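You operate a simulated robot arm through the tools that you are given. There is no shell and no other tool. Be economical: measure what you need, move in short steps, check, and stop when the job is done.

The job below is to be done with a simulated robot arm. You get a single attempt, and the scene is never put back.

JOB
Unpeg the black jumper, brush its lint off and comb the brush clean.
Fine: both pegs go back in the peg stand first; leave the brush in its stand.

It is judged by the outcome, as a careful person would: the job done as asked, and still so three seconds after it is handed in. It fails if anything else is knocked over, pushed out of place, dropped, spilled or broken.

ROBOT AND FRAMES
A 5-joint arm with a two-finger parallel gripper, fixed in place. Base frame: the origin is at the foot of the arm, x ahead of it, y to its left, z up. Readings come in m, rad, newtons and seconds.
It reaches about 0.776 m from its shoulder. Its first joint turns from -1.152 to 1.152 rad. The tool tilts only in the upright plane through the base axis and itself; it spins freely about its own axis. Payload 1.57 kg.
Tool frame: the origin (TCP) lies between the finger pads and is the grasp point; the fingertips stand 0.03 m ahead of it; z points along the fingers, y is the line along which they close. Largest opening 0.08 m; finger width 0.017, thickness 0.012; the body of the gripper, 0.04 by 0.082 m, starts 0.08 m behind the TCP.
Orientation is that of the tool frame in the base frame, as [roll, pitch, yaw] about the fixed x, y, z axes, in that order (R = Rz(yaw) Ry(pitch) Rx(roll)). With the fingers straight down and closing along the base's y, the tool's x points along the base's -x, its y along +y and its z along -z.

CONTROLS
- The arm moves only by the tool drive_tool. Its argument "moves" is a list of rows, each a list of 6 numbers: the shift along the tool's x, y, z in m, then the turn, a rotation vector about the tool's x, y, z in rad. In form: [[tx, ty, tz, wx, wy, wz], ...]. A call has 1 to 20 rows; each row is the pose to reach, as a shift and turn from the pose commanded when the call began, along the tool's axes at that moment. "grip" is the finger opening in m, from 0 to 0.08, set as the call begins (left out, the last holds). Rows are played at 5 a second. More than 0.05 m and 0.15 rad between two rows, or a gripper value outside its range, and nothing of the call is played. A pose out of reach is approached as far as the arm can. The call stops where the force on the tool passes 40 N (or 10 N more than at its start, if that is more) or the arm is blocked; 0.2 s more then pass. Each finger travels about 0.153 m/s and halts on what it meets, pressing with about 27 N; the grip force reading is that of the motor and also rises with nothing between the fingers. The clock runs only during rows and for 0.2 s after the last one: add rows that repeat a pose to give the fingers time. It gives the time, the measured TCP pose, the force on the tool (base axes), the opening and the grip force at its end, in the units of the frame above (readings bear some noise), and new pictures: "views" is both (left out), scene, wrist or none.
- Cameras (640 x 400 px; columns grow to the right, rows downward): "scene" is fixed at [0.0288, 0.3805, 0.5336]; the picture's right is [-0.86, -0.51, 0.00], its down [-0.24, 0.41, -0.88] and it looks along [0.45, -0.76, -0.47] (base axes); focal length 328 px, centre (320, 200). "wrist" rides on the gripper at [0.072, -0.007, -0.122] in the tool frame; the picture's right is [0.09, 1.00, 0.00], its down [-0.84, 0.08, -0.54] and it looks along [-0.54, 0.05, 0.84] (tool axes); focal length 238 px, centre (320, 200). There is no depth. A picture from a camera that has moved, and an enlarged one, comes with that camera's place and axes in the base frame and with its lens.
- inspect(camera, box): a new picture of the part [left, top, right, bottom] of that camera's present view, enlarged. It takes no simulated time.
- finish_job(): hands the job in; it is judged then, once.

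Work in short steps. Places have to be worked out from the pictures, the camera data and where the tool is seen: move nearer, look again, correct. Check each grasp and each placing, and mend what went wrong. You have 120 turns and 170 pictures in all, those below and enlarged ones among them. Open the gripper and draw the arm clear of the work before you hand the job in, unless the task says otherwise; then end with one line.

The tools are called after ">>>" as name(argument=value, ...) on one line, values as JSON. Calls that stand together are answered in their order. drive_tool: Moves the arm, as the interface text tells. Its arguments: {"type":"object","properties":{"moves":{"type":"array","items":{"type":"array","items":{"type":"number"}}},"grip":{"type":"number"},"views":{"type":"string","enum":["both","scene","wrist","none"]}},"required":["moves"]} The other tools are called the same way: inspect (camera, box) takes an enlarged picture of a part of a camera's view; finish_job () hands the job in.

At the start:

```text
time: 0.0
eef_pos: [0.3012, -0.1035, 0.4048]
tcp_rot: [-3.14, 0.0, -3.141]
force: [0.5, 0.1, -0.7]
finger_gap: 0.08
finger_force: 0.0
```

scene: 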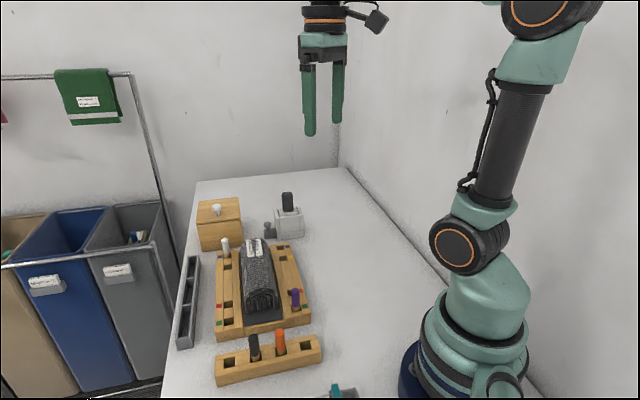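
wrist: 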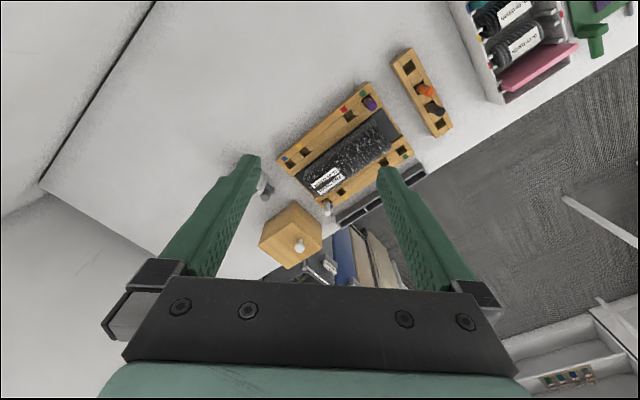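

I'll start with enlarged looks at the work area to identify the pegs, brush, comb and notes.

>>> inspect(camera="scene", box=[160, 170, 360, 295])

>>> inspect(camera="scene", box=[160, 275, 360, 400])

>>> inspect(camera="wrist", box=[240, 40, 480, 190])

>>> inspect(camera="wrist", box=[240, 150, 440, 275])

>>> inspect(camera="wrist", box=[440, 0, 640, 125])

>>> inspect(camera="scene", box=[0, 50, 200, 400])

```text
3.20 times, centred on (260, 232) of scene
camera zoom: at [0.0288, 0.3805, 0.5336], right [-0.86, -0.51, 0.0], down [-0.24, 0.41, -0.88], along [0.45, -0.76, -0.47], focal length 1048 px, centre (512, 96)
```

zoom: 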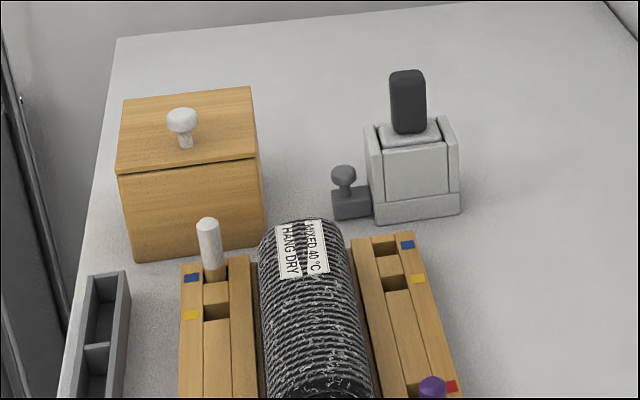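

```text
3.20 times, centred on (260, 338) of scene
camera zoom: at [0.0288, 0.3805, 0.5336], right [-0.86, -0.51, 0.0], down [-0.24, 0.41, -0.88], along [0.45, -0.76, -0.47], focal length 1048 px, centre (512, -240)
```

zoom: 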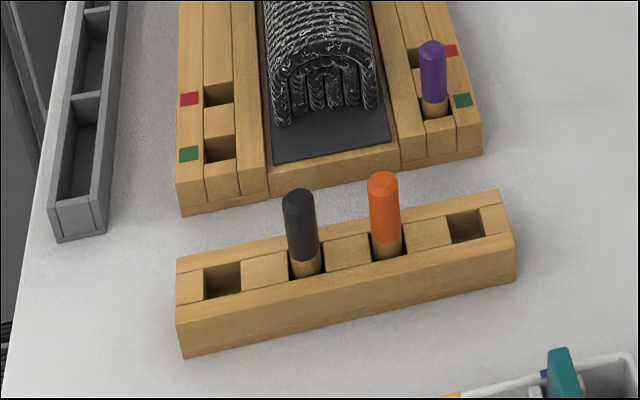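

```text
2.67 times, centred on (360, 115) of wrist
camera zoom: at [0.2289, -0.1088, 0.5256], right [-0.09, 1.0, 0.0], down [0.84, 0.08, 0.54], along [0.54, 0.05, -0.84], focal length 636 px, centre (213, 427)
```

zoom: 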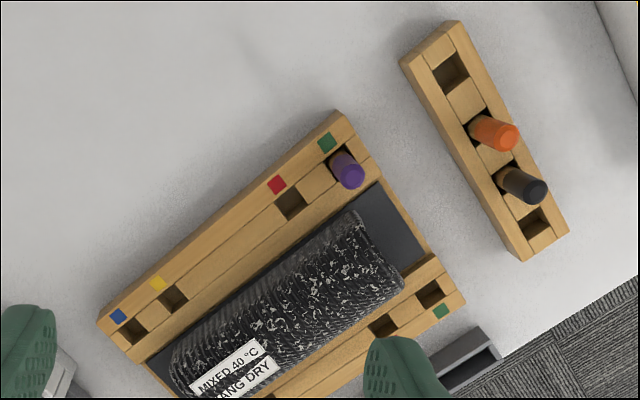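

```text
3.20 times, centred on (340, 212) of wrist
camera zoom: at [0.2289, -0.1088, 0.5256], right [-0.09, 1.0, 0.0], down [0.84, 0.08, 0.54], along [0.54, 0.05, -0.84], focal length 763 px, centre (256, 160)
```

zoom: 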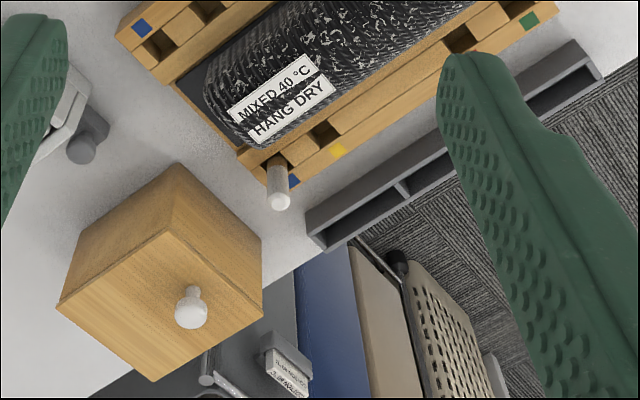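

```text
3.20 times, centred on (540, 62) of wrist
camera zoom: at [0.2289, -0.1088, 0.5256], right [-0.09, 1.0, 0.0], down [0.84, 0.08, 0.54], along [0.54, 0.05, -0.84], focal length 763 px, centre (-384, 640)
```

zoom: 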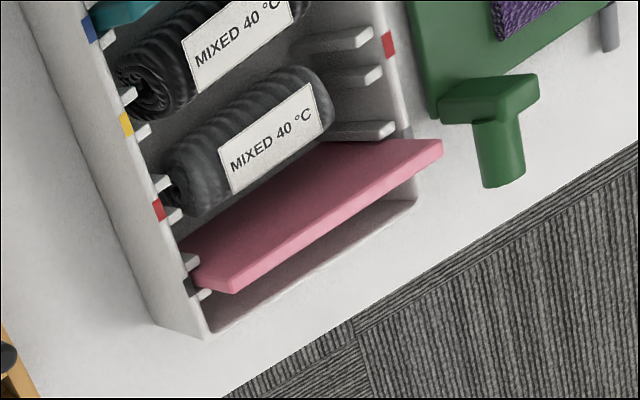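

```text
1.14 times, centred on (100, 225) of scene
camera zoom: at [0.0288, 0.3805, 0.5336], right [-0.86, -0.51, 0.0], down [-0.24, 0.41, -0.88], along [0.45, -0.76, -0.47], focal length 374 px, centre (571, 171)
```

zoom: 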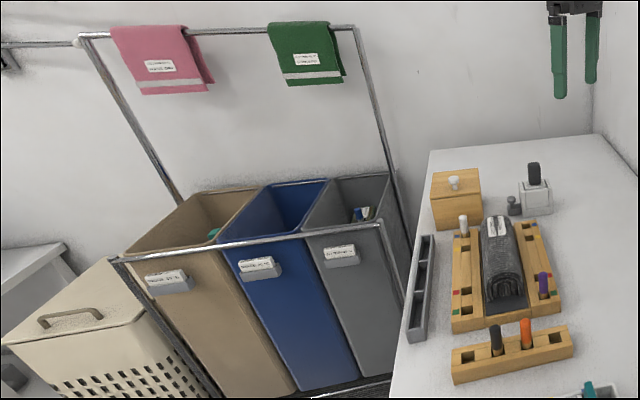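

The jumper is held by a white and a purple peg, and the stand's two outer holes are free. I'll look around, to the left side first.

>>> drive_tool(moves=[[0, 0.05, 0, 0, 0, 0], [0, 0.1, 0, 0, 0, 0], [0, 0.15, 0, 0, 0, 0], [0, 0.2, 0, 0, 0, 0], [0, 0.25, 0, 0, 0, 0]], views="wrist")

```text
time: 1.2
eef_pos: [0.3007, 0.1477, 0.4062]
tcp_rot: [-3.141, 0.0, 3.142]
force: [-1.2, 0.6, 0.3]
finger_gap: 0.0798
finger_force: 0.0
camera wrist: at [0.2286, 0.1417, 0.526], right [-0.09, 1.0, 0.0], down [0.84, 0.08, 0.54], along [0.54, 0.05, -0.84], focal length 238 px, centre (320, 200)
```

wrist: 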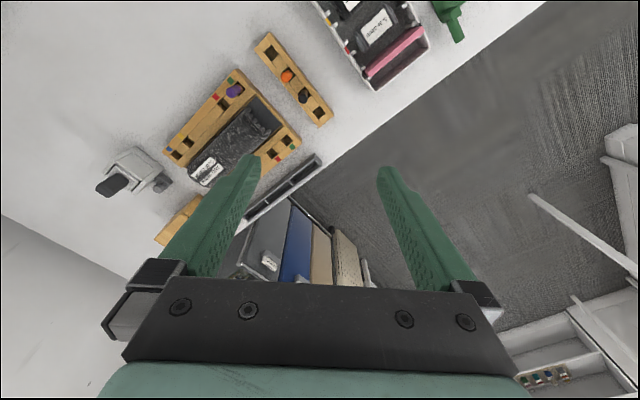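

>>> inspect(camera="wrist", box=[80, 120, 240, 220])

>>> inspect(camera="wrist", box=[150, 30, 350, 155])

>>> inspect(camera="wrist", box=[300, 0, 480, 112])

```text
4.00 times, centred on (160, 170) of wrist
camera zoom: at [0.2286, 0.1417, 0.526], right [-0.09, 1.0, 0.0], down [0.84, 0.08, 0.54], along [0.54, 0.05, -0.84], focal length 953 px, centre (960, 320)
```

zoom: 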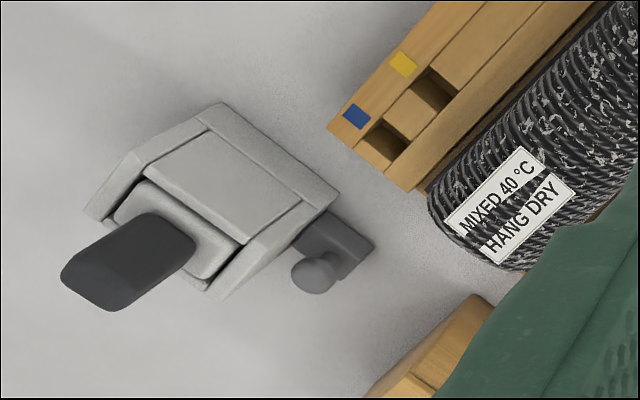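

```text
3.20 times, centred on (250, 92) of wrist
camera zoom: at [0.2286, 0.1417, 0.526], right [-0.09, 1.0, 0.0], down [0.84, 0.08, 0.54], along [0.54, 0.05, -0.84], focal length 763 px, centre (544, 544)
```

zoom: 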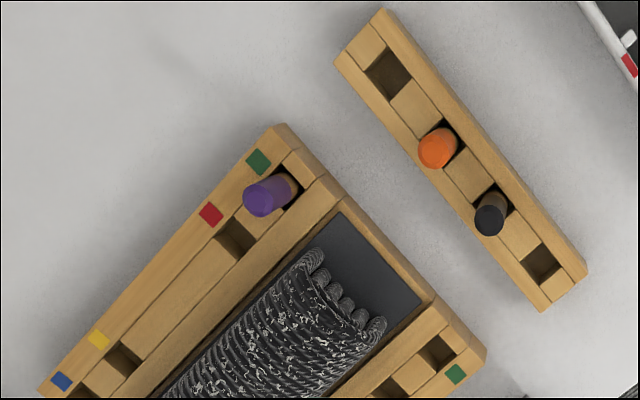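

```text
3.56 times, centred on (390, 56) of wrist
camera zoom: at [0.2286, 0.1417, 0.526], right [-0.09, 1.0, 0.0], down [0.84, 0.08, 0.54], along [0.54, 0.05, -0.84], focal length 848 px, centre (71, 712)
```

zoom: 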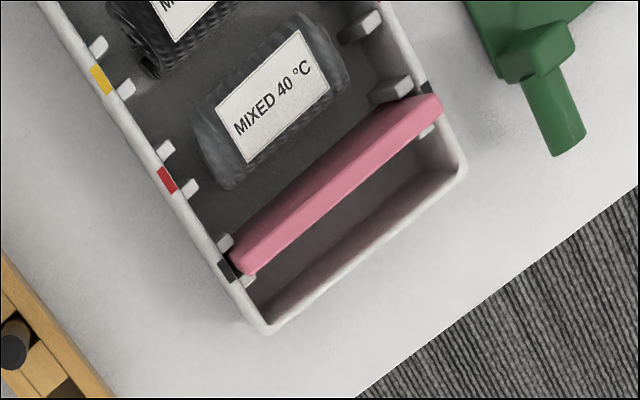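

The brush (dark handle) sits in a pale stand with a small knobbed slider at its side, possibly the comb. I'll move nearer for a close look.

>>> drive_tool(moves=[[-0.015, -0.0418, 0.0156, 0, 0, 0], [-0.03, -0.0836, 0.0312, 0, 0, 0], [-0.045, -0.1254, 0.0468, 0, 0, 0], [-0.06, -0.1672, 0.0624, 0, 0, 0], [-0.075, -0.209, 0.078, 0, 0, 0], [-0.09, -0.2508, 0.0936, 0, 0, 0], [-0.105, -0.2926, 0.1092, 0, 0, 0], [-0.12, -0.3344, 0.1248, 0, 0, 0], [-0.13, -0.3762, 0.13, 0, 0, 0], [-0.13, -0.418, 0.13, 0, 0, 0]])

```text
time: 3.4
eef_pos: [0.4326, -0.2705, 0.2736]
tcp_rot: [3.141, 0.0, -3.141]
force: [-0.4, -0.9, 0.4]
finger_gap: 0.0801
finger_force: 0.0
camera wrist: at [0.3597, -0.2763, 0.3953], right [-0.09, 1.0, 0.0], down [0.84, 0.08, 0.54], along [0.54, 0.05, -0.84], focal length 238 px, centre (320, 200)
```

scene: 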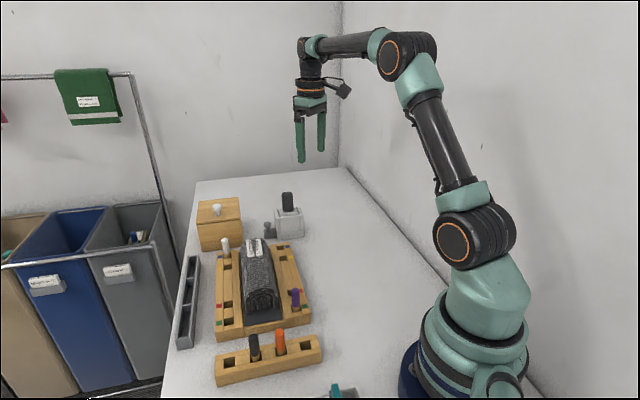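
wrist: 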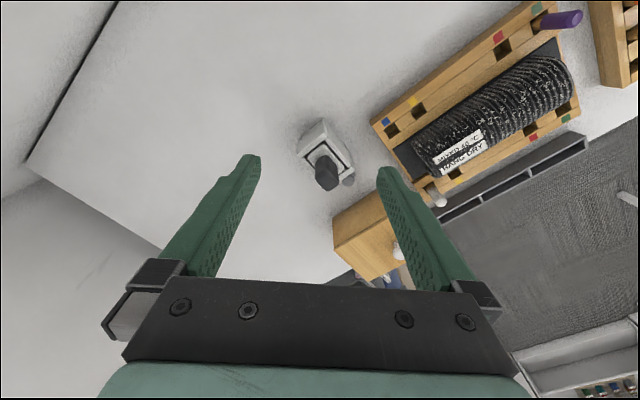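

>>> inspect(camera="wrist", box=[280, 105, 376, 205])

>>> inspect(camera="wrist", box=[370, 0, 610, 210])

>>> inspect(camera="scene", box=[250, 180, 320, 250])

```text
4.00 times, centred on (328, 155) of wrist
camera zoom: at [0.3597, -0.2763, 0.3953], right [-0.09, 1.0, 0.0], down [0.84, 0.08, 0.54], along [0.54, 0.05, -0.84], focal length 953 px, centre (288, 380)
```

zoom: 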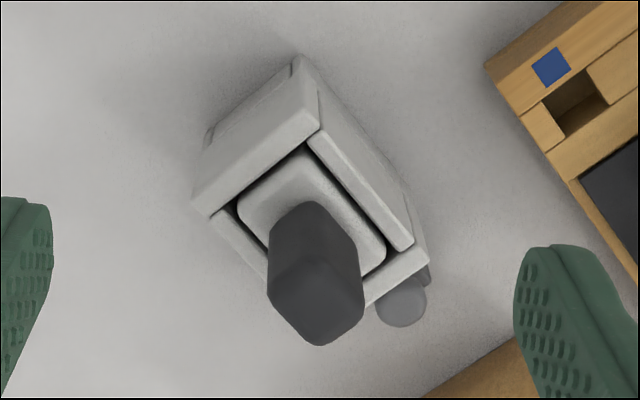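

```text
1.90 times, centred on (490, 105) of wrist
camera zoom: at [0.3597, -0.2763, 0.3953], right [-0.09, 1.0, 0.0], down [0.84, 0.08, 0.54], along [0.54, 0.05, -0.84], focal length 454 px, centre (-4, 381)
```

zoom: 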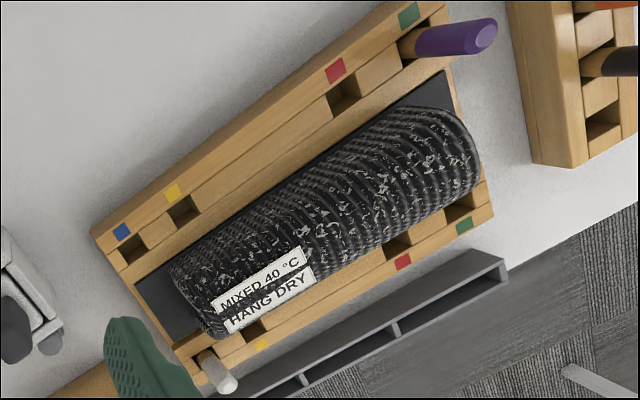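

```text
5.71 times, centred on (285, 215) of scene
camera zoom: at [0.0288, 0.3805, 0.5336], right [-0.86, -0.51, 0.0], down [-0.24, 0.41, -0.88], along [0.45, -0.76, -0.47], focal length 1872 px, centre (520, 114)
```

zoom: 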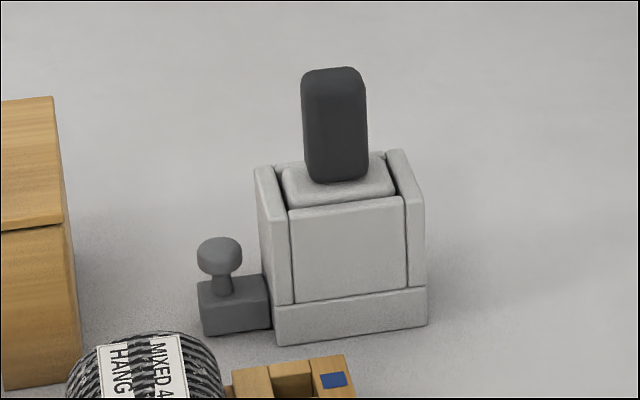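

The stand knob looks like a slider (likely the comb). Pegs first: board axis is about 45° (direction (.7,-.7)), purple peg top about (.310,-.008,.071). I hover above it with the fingers turned to close along the board axis.

>>> drive_tool(moves=[[0.0153, 0.0328, 0.012, 0, 0, -0.0982], [0.0306, 0.0656, 0.024, 0, 0, -0.1963], [0.0459, 0.0984, 0.036, 0, 0, -0.2945], [0.0613, 0.1312, 0.048, 0, 0, -0.3927], [0.0766, 0.164, 0.06, 0, 0, -0.4909], [0.0919, 0.1969, 0.072, 0, 0, -0.589], [0.1073, 0.2297, 0.084, 0, 0, -0.6872], [0.1226, 0.2625, 0.096, 0, 0, -0.7854]])

```text
time: 5.2
eef_pos: [0.3067, -0.0079, 0.1774]
tcp_rot: [3.141, 0.0, -2.354]
force: [0.7, 0.3, -0.4]
finger_gap: 0.0798
finger_force: 0.1
camera wrist: at [0.2616, -0.0629, 0.2994], right [-0.77, 0.64, 0.0], down [0.54, 0.65, 0.54], along [0.35, 0.42, -0.84], focal length 238 px, centre (320, 200)
```

scene: 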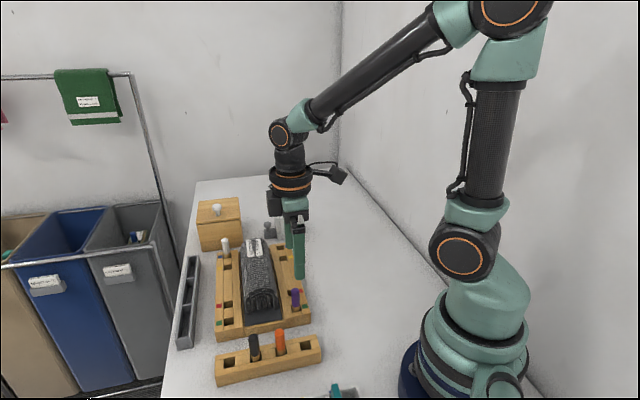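
wrist: 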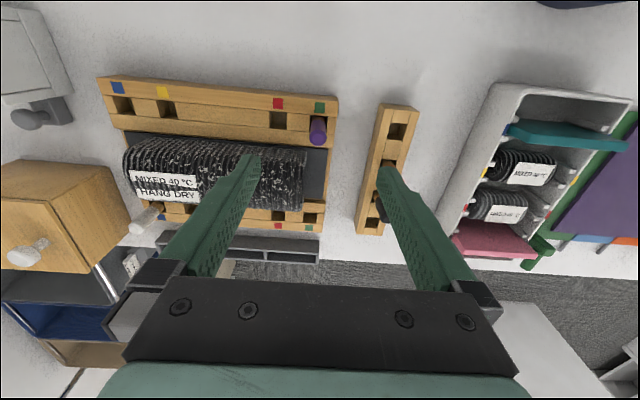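

>>> inspect(camera="wrist", box=[260, 80, 420, 180])

>>> inspect(camera="wrist", box=[90, 70, 350, 232])

>>> inspect(camera="wrist", box=[0, 0, 120, 75])

>>> inspect(camera="wrist", box=[0, 70, 160, 170])

>>> inspect(camera="wrist", box=[420, 60, 640, 280])

```text
4.00 times, centred on (340, 130) of wrist
camera zoom: at [0.2616, -0.0629, 0.2994], right [-0.77, 0.64, 0.0], down [0.54, 0.65, 0.54], along [0.35, 0.42, -0.84], focal length 953 px, centre (240, 480)
```

zoom: 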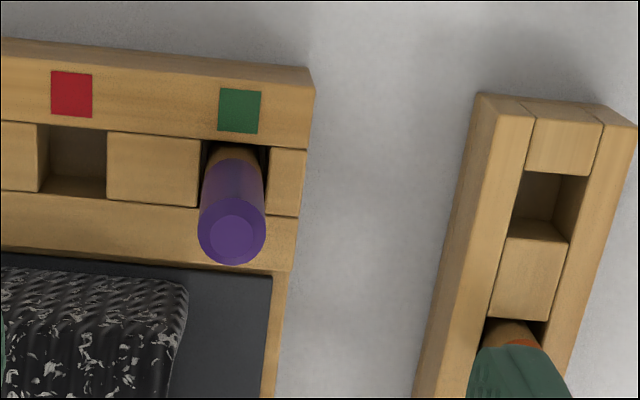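

```text
2.46 times, centred on (220, 151) of wrist
camera zoom: at [0.2616, -0.0629, 0.2994], right [-0.77, 0.64, 0.0], down [0.54, 0.65, 0.54], along [0.35, 0.42, -0.84], focal length 587 px, centre (566, 321)
```

zoom: 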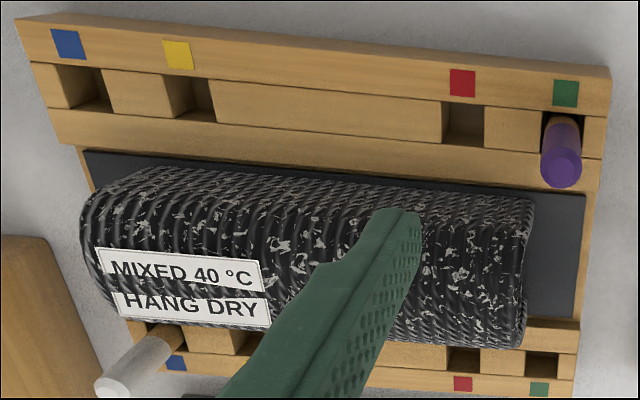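

```text
5.33 times, centred on (60, 38) of wrist
camera zoom: at [0.2616, -0.0629, 0.2994], right [-0.77, 0.64, 0.0], down [0.54, 0.65, 0.54], along [0.35, 0.42, -0.84], focal length 1271 px, centre (1707, 1067)
```

zoom: 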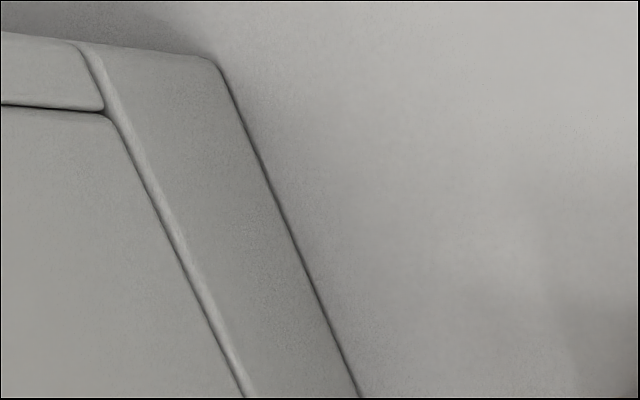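

```text
4.00 times, centred on (80, 120) of wrist
camera zoom: at [0.2616, -0.0629, 0.2994], right [-0.77, 0.64, 0.0], down [0.54, 0.65, 0.54], along [0.35, 0.42, -0.84], focal length 953 px, centre (1280, 520)
```

zoom: 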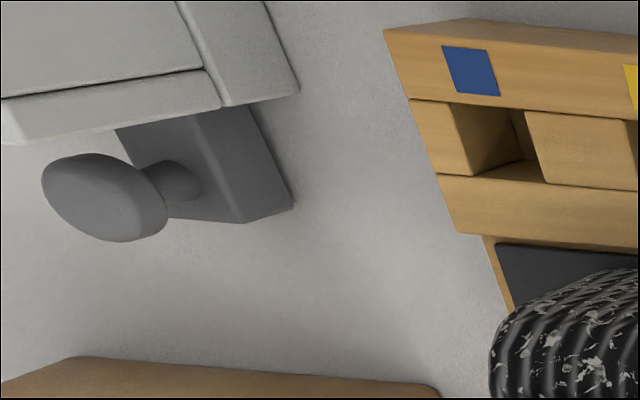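

```text
1.82 times, centred on (530, 170) of wrist
camera zoom: at [0.2616, -0.0629, 0.2994], right [-0.77, 0.64, 0.0], down [0.54, 0.65, 0.54], along [0.35, 0.42, -0.84], focal length 433 px, centre (-62, 254)
```

zoom: 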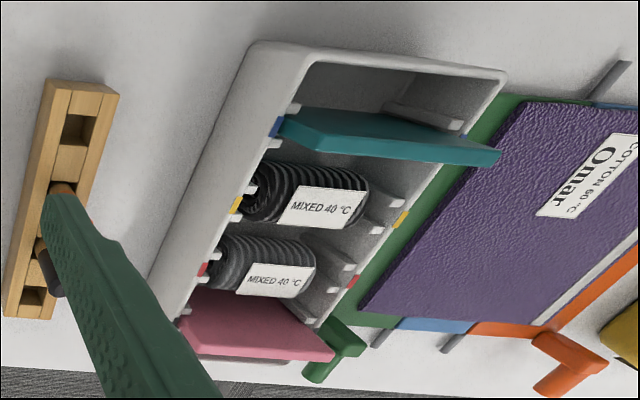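

The view agrees: purple peg at about (.310,-.007), top z .071, frame top z .030. Descending to grasp it.

>>> drive_tool(moves=[[-0.0024, -0.0024, 0.03, 0, 0, 0], [-0.0024, -0.0024, 0.06, 0, 0, 0], [-0.0024, -0.0024, 0.09, 0, 0, 0], [-0.0024, -0.0024, 0.111, 0, 0, 0]])

>>> inspect(camera="wrist", box=[220, 60, 420, 260])

```text
time: 6.2
eef_pos: [0.3119, -0.0077, 0.0669]
tcp_rot: [-3.141, 0.0, -2.356]
force: [0.0, 0.0, -0.5]
finger_gap: 0.08
finger_force: 0.0
camera wrist: at [0.2654, -0.0629, 0.1878], right [-0.77, 0.64, 0.0], down [0.54, 0.65, 0.54], along [0.35, 0.42, -0.84], focal length 238 px, centre (320, 200)
```

scene: 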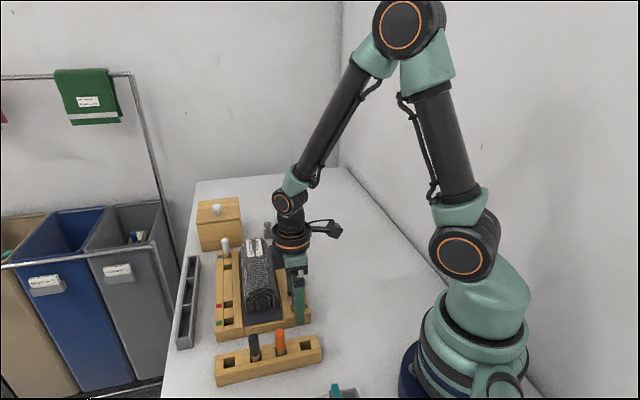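
wrist: 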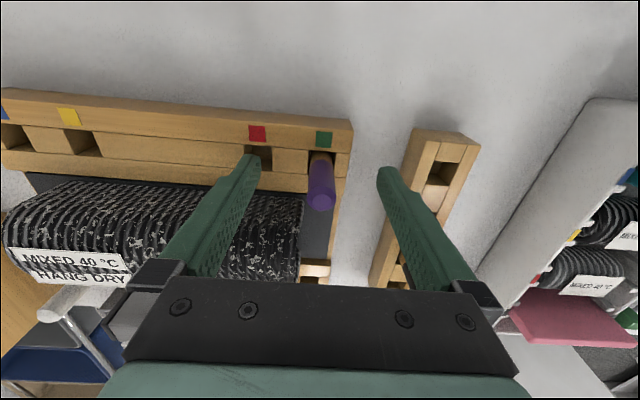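

```text
2.00 times, centred on (320, 160) of wrist
camera zoom: at [0.2654, -0.0629, 0.1878], right [-0.77, 0.64, 0.0], down [0.54, 0.65, 0.54], along [0.35, 0.42, -0.84], focal length 477 px, centre (320, 280)
```

zoom: 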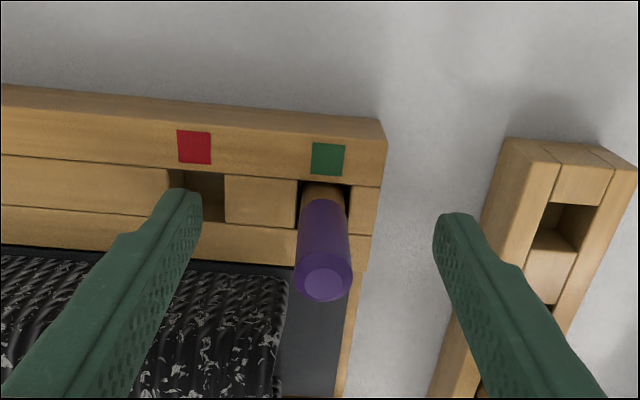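

Peg is between the fingers; closing.

>>> drive_tool(moves=[[-0.002, 0, 0, 0, 0, 0], [-0.002, 0, 0, 0, 0, 0], [-0.002, 0, 0, 0, 0, 0]], grip=0, views="none")

>>> inspect(camera="wrist", box=[220, 60, 420, 260])

```text
time: 7.0
eef_pos: [0.3131, -0.0059, 0.0675]
tcp_rot: [3.142, -0.001, -2.356]
force: [-0.5, 0.1, 0.1]
finger_gap: 0.0127
finger_force: 26.6
```

```text
2.00 times, centred on (320, 160) of wrist
camera zoom: at [0.2669, -0.0616, 0.1885], right [-0.77, 0.64, 0.0], down [0.54, 0.65, 0.54], along [0.35, 0.42, -0.84], focal length 477 px, centre (320, 280)
```

zoom: 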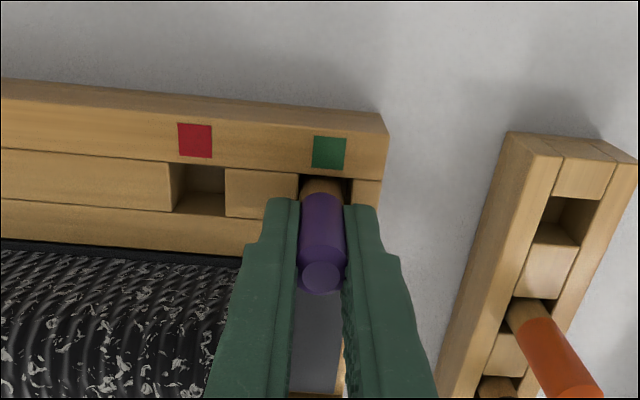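

Gripped (gap 12.7 mm). Lifting straight up.

>>> drive_tool(moves=[[0, 0, -0.02, 0, 0, 0], [0, 0, -0.05, 0, 0, 0], [0, 0, -0.09, 0, 0, 0]])

>>> inspect(camera="wrist", box=[260, 60, 460, 260])

>>> inspect(camera="scene", box=[200, 230, 340, 390])

```text
time: 7.8
eef_pos: [0.3125, -0.0068, 0.1572]
tcp_rot: [-3.141, -0.001, -2.356]
force: [-1.1, -0.6, -0.8]
finger_gap: 0.0144
finger_force: 27.2
camera wrist: at [0.2668, -0.0621, 0.2787], right [-0.77, 0.64, 0.0], down [0.54, 0.65, 0.54], along [0.35, 0.42, -0.84], focal length 238 px, centre (320, 200)
```

scene: 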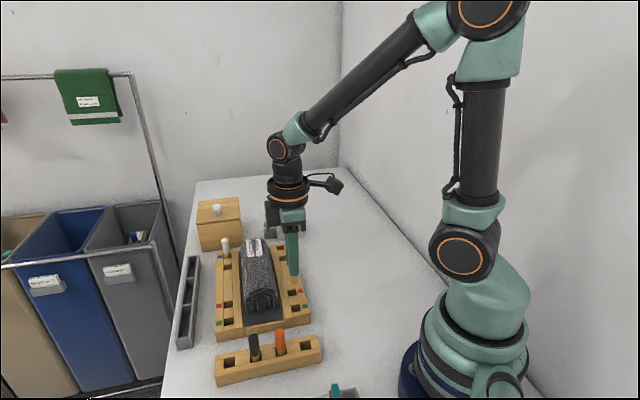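
wrist: 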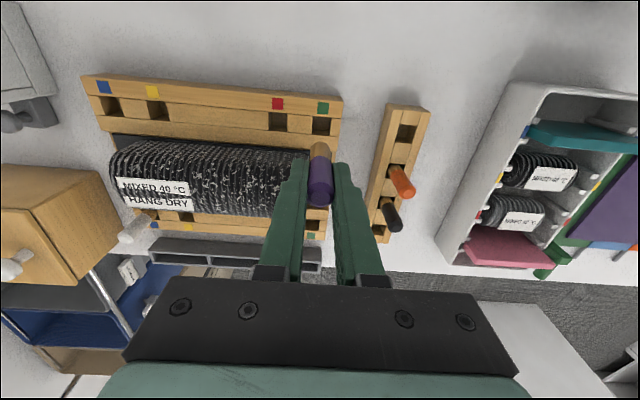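

```text
2.00 times, centred on (360, 160) of wrist
camera zoom: at [0.2668, -0.0621, 0.2787], right [-0.77, 0.64, 0.0], down [0.54, 0.65, 0.54], along [0.35, 0.42, -0.84], focal length 477 px, centre (240, 280)
```

zoom: 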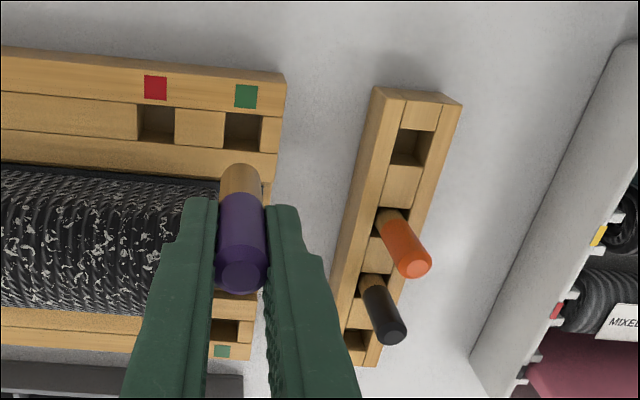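

```text
2.50 times, centred on (270, 310) of scene
camera zoom: at [0.0288, 0.3805, 0.5336], right [-0.86, -0.51, 0.0], down [-0.24, 0.41, -0.88], along [0.45, -0.76, -0.47], focal length 819 px, centre (445, -75)
```

zoom: 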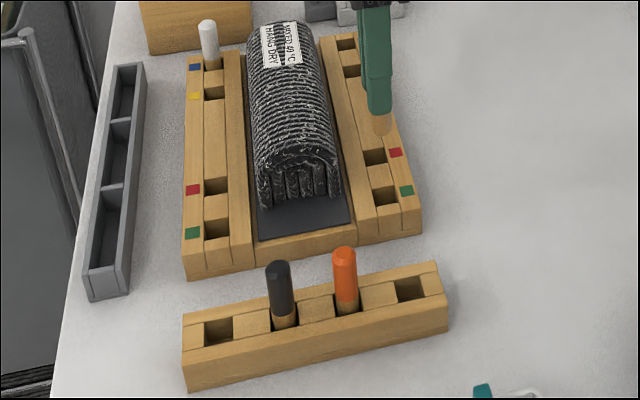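

Peg out. Empty near hole estimated at (.2465,.056), stand top z≈.03; moving to hover above it.

>>> drive_tool(moves=[[0.001, 0.03, 0, 0, 0, 0], [0.002, 0.06, 0, 0, 0, 0], [0.0023, 0.0911, 0.01, 0, 0, 0], [0.0023, 0.0911, 0.03, 0, 0, 0]])

>>> inspect(camera="wrist", box=[260, 60, 420, 220])

>>> inspect(camera="scene", box=[240, 290, 360, 390])

```text
time: 8.8
eef_pos: [0.2463, 0.0563, 0.1287]
tcp_rot: [3.141, 0.0, -2.358]
force: [0.4, -0.5, 0.0]
finger_gap: 0.0141
finger_force: 27.1
camera wrist: at [0.2004, 0.0008, 0.2482], right [-0.77, 0.64, 0.0], down [0.54, 0.65, 0.54], along [0.35, 0.42, -0.84], focal length 238 px, centre (320, 200)
```

scene: 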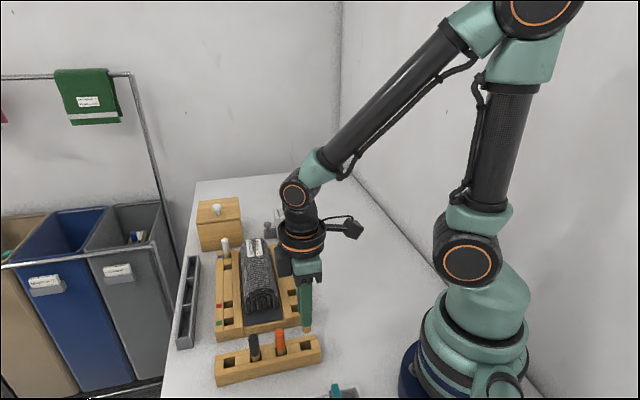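
wrist: 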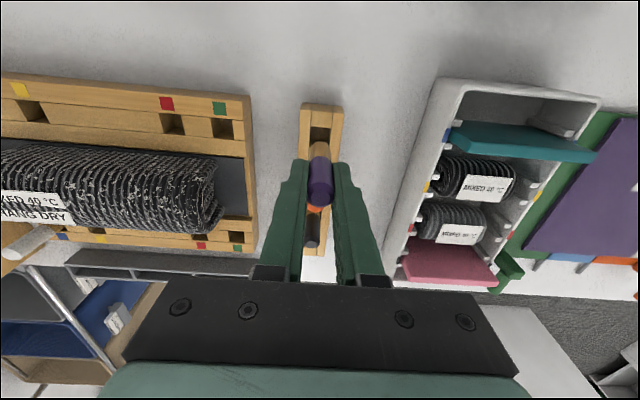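

```text
2.50 times, centred on (340, 140) of wrist
camera zoom: at [0.2004, 0.0008, 0.2482], right [-0.77, 0.64, 0.0], down [0.54, 0.65, 0.54], along [0.35, 0.42, -0.84], focal length 596 px, centre (270, 350)
```

zoom: 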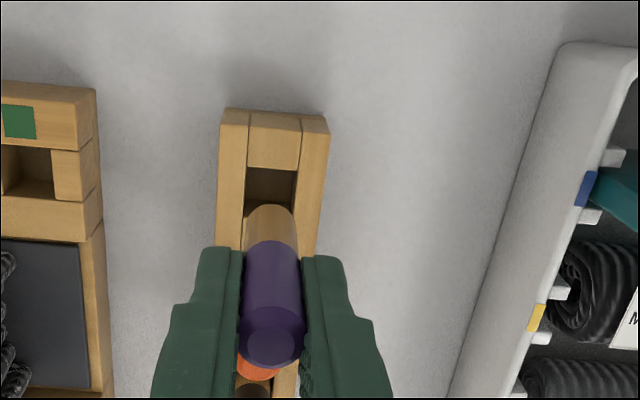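

```text
4.00 times, centred on (300, 340) of scene
camera zoom: at [0.0288, 0.3805, 0.5336], right [-0.86, -0.51, 0.0], down [-0.24, 0.41, -0.88], along [0.45, -0.76, -0.47], focal length 1310 px, centre (400, -360)
```

zoom: 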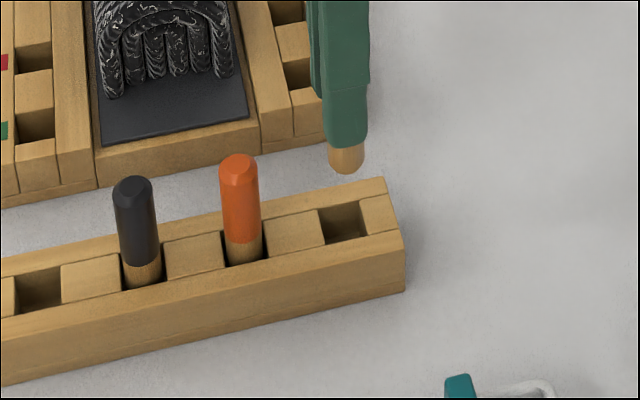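

Peg and hole align within ~1.5 mm. Nudging and descending.

>>> drive_tool(moves=[[-0.0013, 0, 0.015, 0, 0, 0], [-0.0013, 0, 0.03, 0, 0, 0], [-0.0013, 0, 0.04, 0, 0, 0], [-0.0013, 0, 0.05, 0, 0, 0], [-0.0013, 0, 0.0595, 0, 0, 0]])

>>> inspect(camera="scene", box=[240, 290, 360, 390])

```text
time: 10.0
eef_pos: [0.2475, 0.0568, 0.0675]
tcp_rot: [-3.141, -0.001, -2.358]
force: [0.4, -0.4, 0.9]
finger_gap: 0.0141
finger_force: 26.9
camera wrist: at [0.2016, 0.0021, 0.1889], right [-0.77, 0.64, 0.0], down [0.54, 0.65, 0.54], along [0.35, 0.42, -0.84], focal length 238 px, centre (320, 200)
```

scene: 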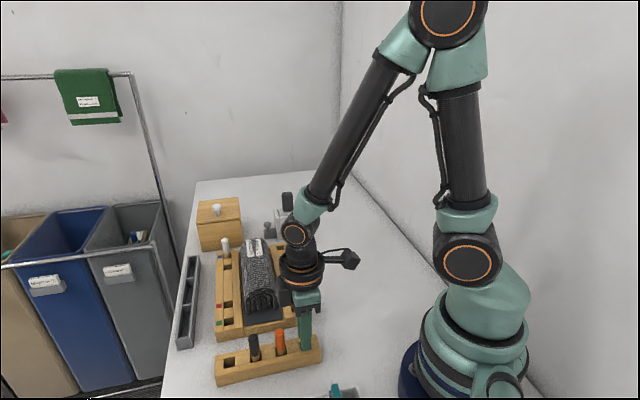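
wrist: 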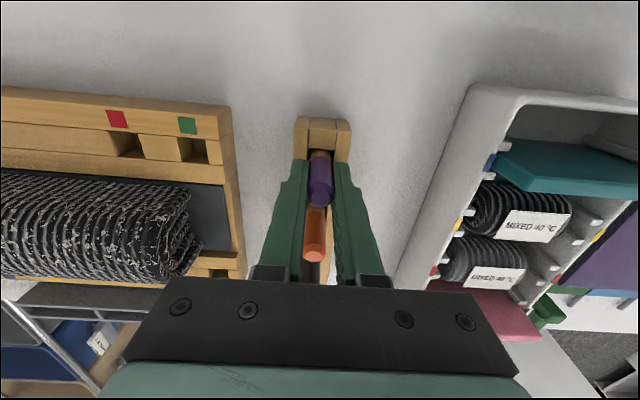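

```text
4.00 times, centred on (300, 340) of scene
camera zoom: at [0.0288, 0.3805, 0.5336], right [-0.86, -0.51, 0.0], down [-0.24, 0.41, -0.88], along [0.45, -0.76, -0.47], focal length 1310 px, centre (400, -360)
```

zoom: 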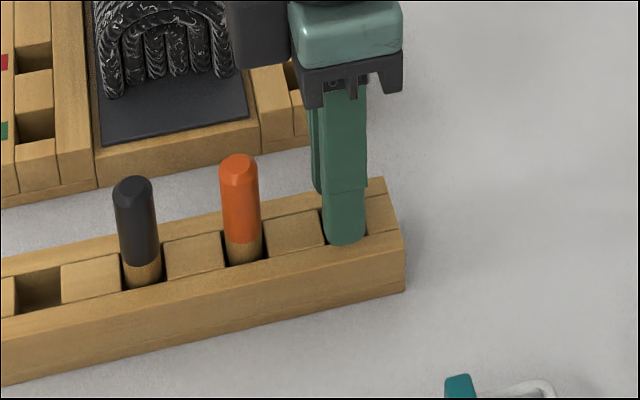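

In the hole. Settling 3 mm lower, then opening.

>>> drive_tool(moves=[[0, 0, 0.0015, 0, 0, 0], [0, 0, 0.003, 0, 0, 0]], views="none")

>>> drive_tool(moves=[[0, 0, 0, 0, 0, 0], [0, 0, 0, 0, 0, 0], [0, 0, -0.03, 0, 0, 0], [0, 0, -0.07, 0, 0, 0], [0, 0, -0.11, 0, 0, 0]], grip=0.05)

>>> inspect(camera="scene", box=[200, 230, 360, 390])

```text
time: 10.6
eef_pos: [0.2483, 0.0575, 0.065]
tcp_rot: [-3.141, 0.002, -2.355]
force: [-3.2, 0.3, 23.1]
finger_gap: 0.0143
finger_force: 26.8
```

```text
time: 11.8
eef_pos: [0.2486, 0.0573, 0.1745]
tcp_rot: [3.141, 0.002, -2.355]
force: [0.2, -0.2, 0.1]
finger_gap: 0.0501
finger_force: 0.0
camera wrist: at [0.2023, 0.0021, 0.2959], right [-0.77, 0.64, 0.0], down [0.54, 0.65, 0.54], along [0.35, 0.42, -0.84], focal length 238 px, centre (320, 200)
```

scene: 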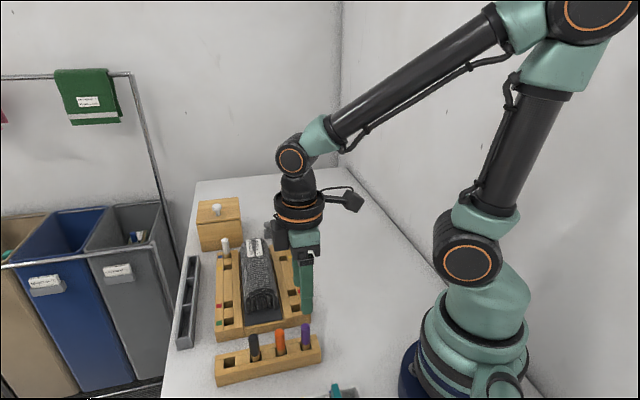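
wrist: 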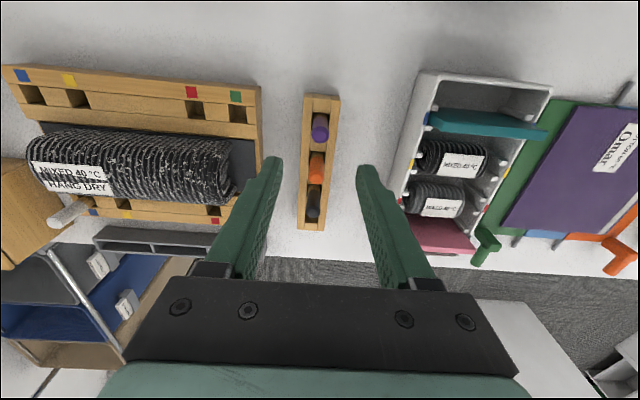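

```text
2.50 times, centred on (280, 310) of scene
camera zoom: at [0.0288, 0.3805, 0.5336], right [-0.86, -0.51, 0.0], down [-0.24, 0.41, -0.88], along [0.45, -0.76, -0.47], focal length 819 px, centre (420, -75)
```

zoom: 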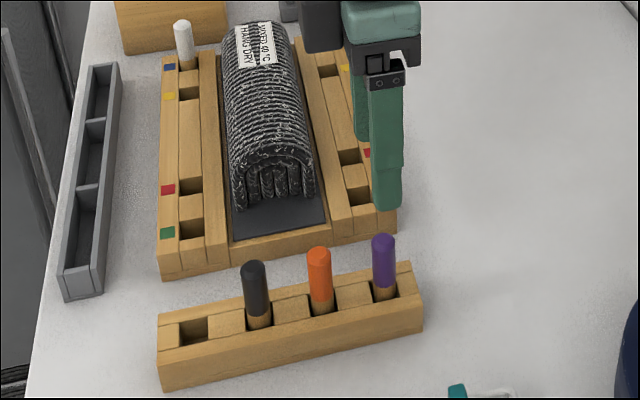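

Purple peg stands properly. White peg estimated at (.552,-.062), top z≈.076; moving to hover above with a smaller opening.

>>> drive_tool(moves=[[-0.0186, -0.0427, -0.005, 0, 0, 0], [-0.0372, -0.0854, -0.01, 0, 0, 0], [-0.0558, -0.1281, -0.015, 0, 0, 0], [-0.0744, -0.1708, -0.02, 0, 0, 0], [-0.093, -0.2135, -0.02, 0, 0, 0], [-0.1116, -0.2562, -0.02, 0, 0, 0], [-0.1302, -0.2989, -0.02, 0, 0, 0]], grip=0.04)

>>> inspect(camera="wrist", box=[220, 60, 420, 260])

>>> inspect(camera="scene", box=[180, 180, 320, 280])

```text
time: 13.4
eef_pos: [0.5508, -0.0631, 0.1947]
tcp_rot: [3.137, -0.002, -2.357]
force: [0.7, -0.1, 0.1]
finger_gap: 0.0399
finger_force: 0.0
camera wrist: at [0.5051, -0.1179, 0.3163], right [-0.77, 0.64, 0.0], down [0.54, 0.65, 0.54], along [0.34, 0.42, -0.84], focal length 238 px, centre (320, 200)
```

scene: 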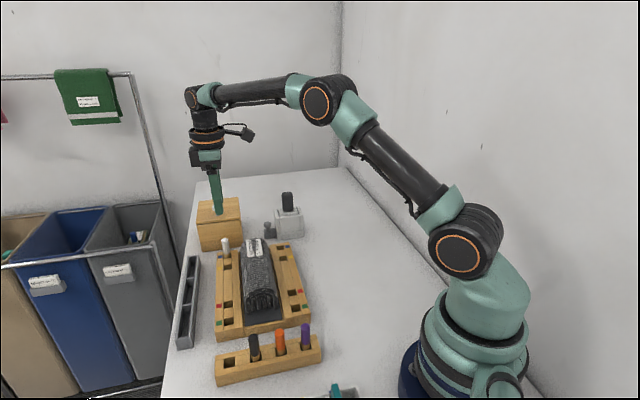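
wrist: 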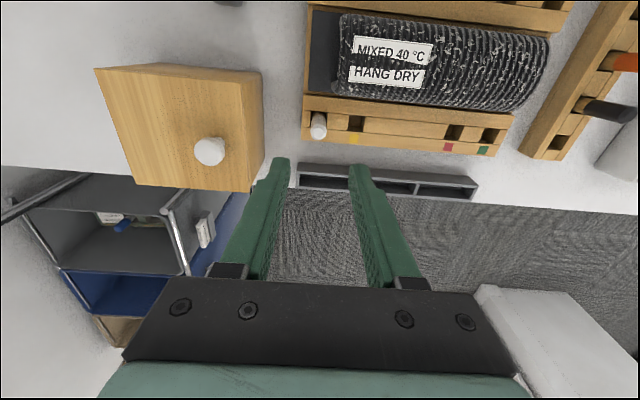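

```text
2.00 times, centred on (320, 160) of wrist
camera zoom: at [0.5051, -0.1179, 0.3163], right [-0.77, 0.64, 0.0], down [0.54, 0.65, 0.54], along [0.34, 0.42, -0.84], focal length 477 px, centre (320, 280)
```

zoom: 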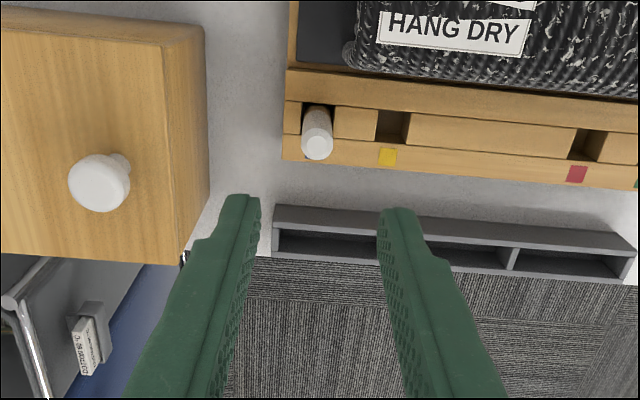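

```text
4.00 times, centred on (250, 230) of scene
camera zoom: at [0.0287, 0.3805, 0.5336], right [-0.86, -0.51, 0.0], down [-0.24, 0.41, -0.88], along [0.45, -0.76, -0.47], focal length 1310 px, centre (600, 80)
```

zoom: 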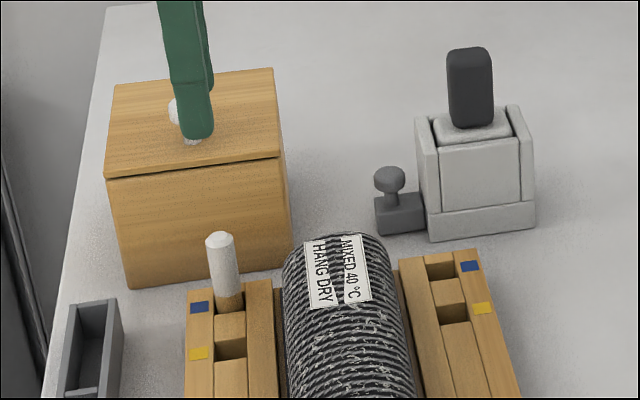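

White peg at (.553,-.062); box face is about 2 cm clear of the finger. Descending.

>>> drive_tool(moves=[[-0.0023, -0.0008, 0.04, 0, 0, 0], [-0.0023, -0.0008, 0.08, 0, 0, 0], [-0.0023, -0.0008, 0.105, 0, 0, 0], [-0.0023, -0.0008, 0.125, 0, 0, 0]], views="wrist")

>>> inspect(camera="scene", box=[180, 180, 320, 280])

```text
time: 14.4
eef_pos: [0.5529, -0.0627, 0.0697]
tcp_rot: [-3.14, -0.001, -2.358]
force: [-0.2, 0.4, -0.3]
finger_gap: 0.0398
finger_force: 0.2
camera wrist: at [0.5071, -0.1169, 0.1911], right [-0.77, 0.64, 0.0], down [0.54, 0.65, 0.54], along [0.35, 0.42, -0.84], focal length 238 px, centre (320, 200)
```

wrist: 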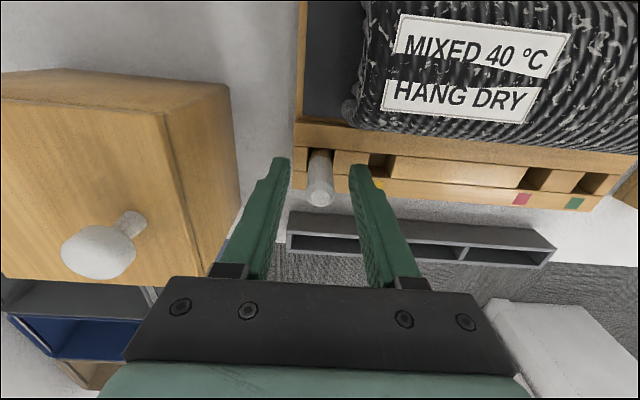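

```text
4.00 times, centred on (250, 230) of scene
camera zoom: at [0.0288, 0.3805, 0.5336], right [-0.86, -0.51, 0.0], down [-0.24, 0.41, -0.88], along [0.45, -0.76, -0.47], focal length 1310 px, centre (600, 80)
```

zoom: 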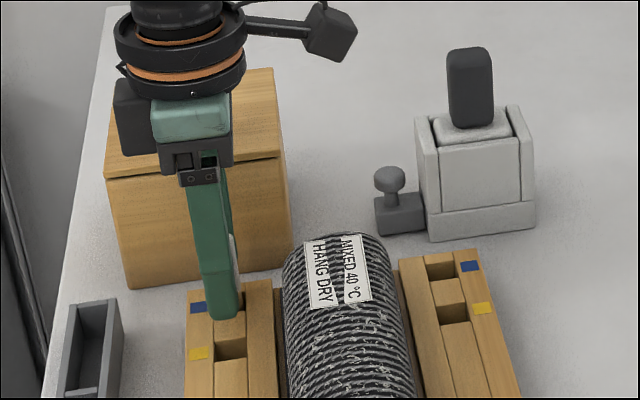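

Peg is centred between the fingers; closing, then lifting straight up.

>>> drive_tool(moves=[[0, 0, 0, 0, 0, 0], [0, 0, 0, 0, 0, 0], [0, 0, 0, 0, 0, 0]], grip=0, views="none")

>>> drive_tool(moves=[[0, 0, -0.02, 0, 0, 0], [0, 0, -0.05, 0, 0, 0], [0, 0, -0.09, 0, 0, 0], [0, 0, -0.12, 0, 0, 0]], views="wrist")

```text
time: 15.2
eef_pos: [0.5536, -0.0609, 0.07]
tcp_rot: [3.141, 0.0, -2.357]
force: [-0.1, -0.1, 0.3]
finger_gap: 0.0139
finger_force: 26.4
```

```text
time: 16.2
eef_pos: [0.554, -0.061, 0.1904]
tcp_rot: [3.141, -0.001, -2.356]
force: [0.9, -0.5, -0.7]
finger_gap: 0.0143
finger_force: 27.1
camera wrist: at [0.5078, -0.1164, 0.3115], right [-0.77, 0.64, 0.0], down [0.54, 0.65, 0.54], along [0.35, 0.42, -0.84], focal length 238 px, centre (320, 200)
```

wrist: 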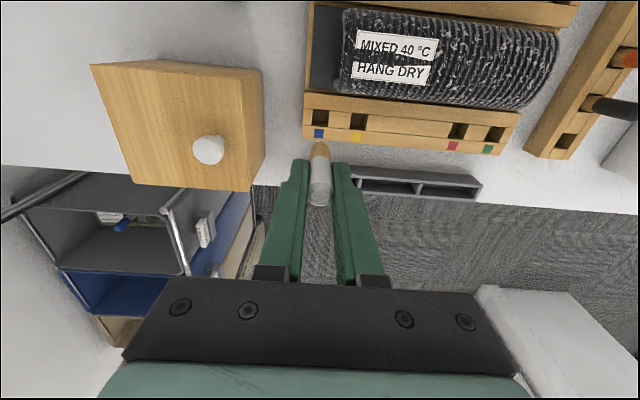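

White peg held. Carrying it to the far empty hole, estimated at (.342,.150).

>>> drive_tool(moves=[[0, 0.0427, 0, 0, 0, 0], [0, 0.0854, 0, 0, 0, 0], [0, 0.1281, 0, 0, 0, 0], [0, 0.1708, 0, 0, 0, 0], [0, 0.2135, 0, 0, 0, 0], [0, 0.2562, 0.01, 0, 0, 0], [0.0007, 0.2991, 0.03, 0, 0, 0], [0.0007, 0.2991, 0.06, 0, 0, 0]])

>>> inspect(camera="wrist", box=[260, 60, 420, 220])

>>> inspect(camera="scene", box=[190, 290, 330, 390])

```text
time: 18.0
eef_pos: [0.3413, 0.15, 0.13]
tcp_rot: [-3.141, -0.001, -2.359]
force: [-0.9, 1.1, 0.1]
finger_gap: 0.0142
finger_force: 26.8
camera wrist: at [0.2947, 0.0945, 0.2499], right [-0.77, 0.64, 0.0], down [0.54, 0.65, 0.54], along [0.35, 0.42, -0.84], focal length 238 px, centre (320, 200)
```

scene: 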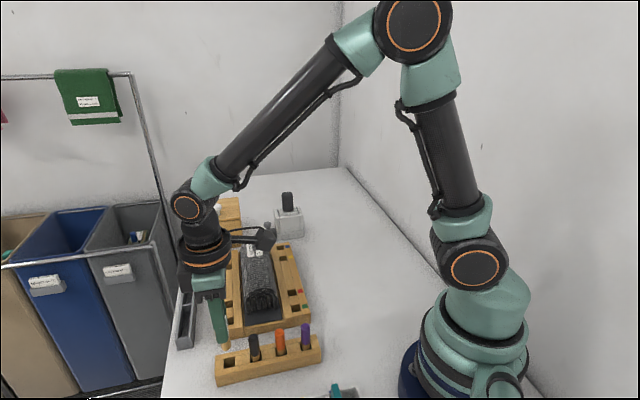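
wrist: 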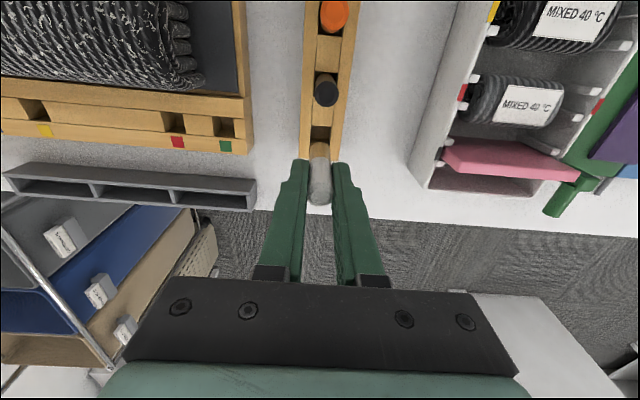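

```text
2.50 times, centred on (340, 140) of wrist
camera zoom: at [0.2947, 0.0945, 0.2499], right [-0.77, 0.64, 0.0], down [0.54, 0.65, 0.54], along [0.35, 0.42, -0.84], focal length 596 px, centre (270, 350)
```

zoom: 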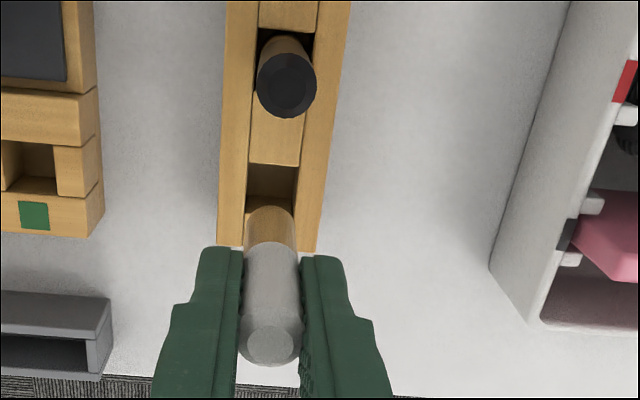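

```text
4.00 times, centred on (260, 340) of scene
camera zoom: at [0.0288, 0.3805, 0.5336], right [-0.86, -0.51, 0.0], down [-0.24, 0.41, -0.88], along [0.45, -0.76, -0.47], focal length 1310 px, centre (560, -360)
```

zoom: 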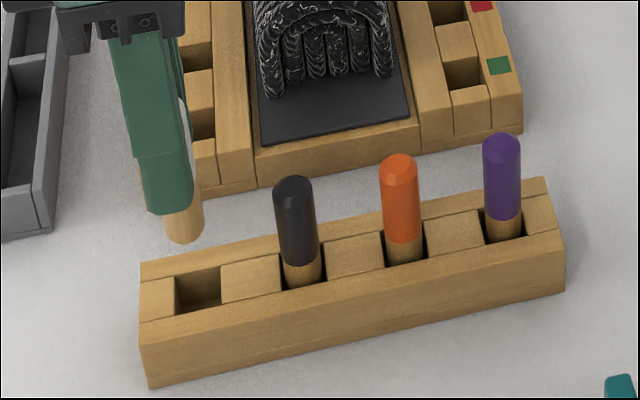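

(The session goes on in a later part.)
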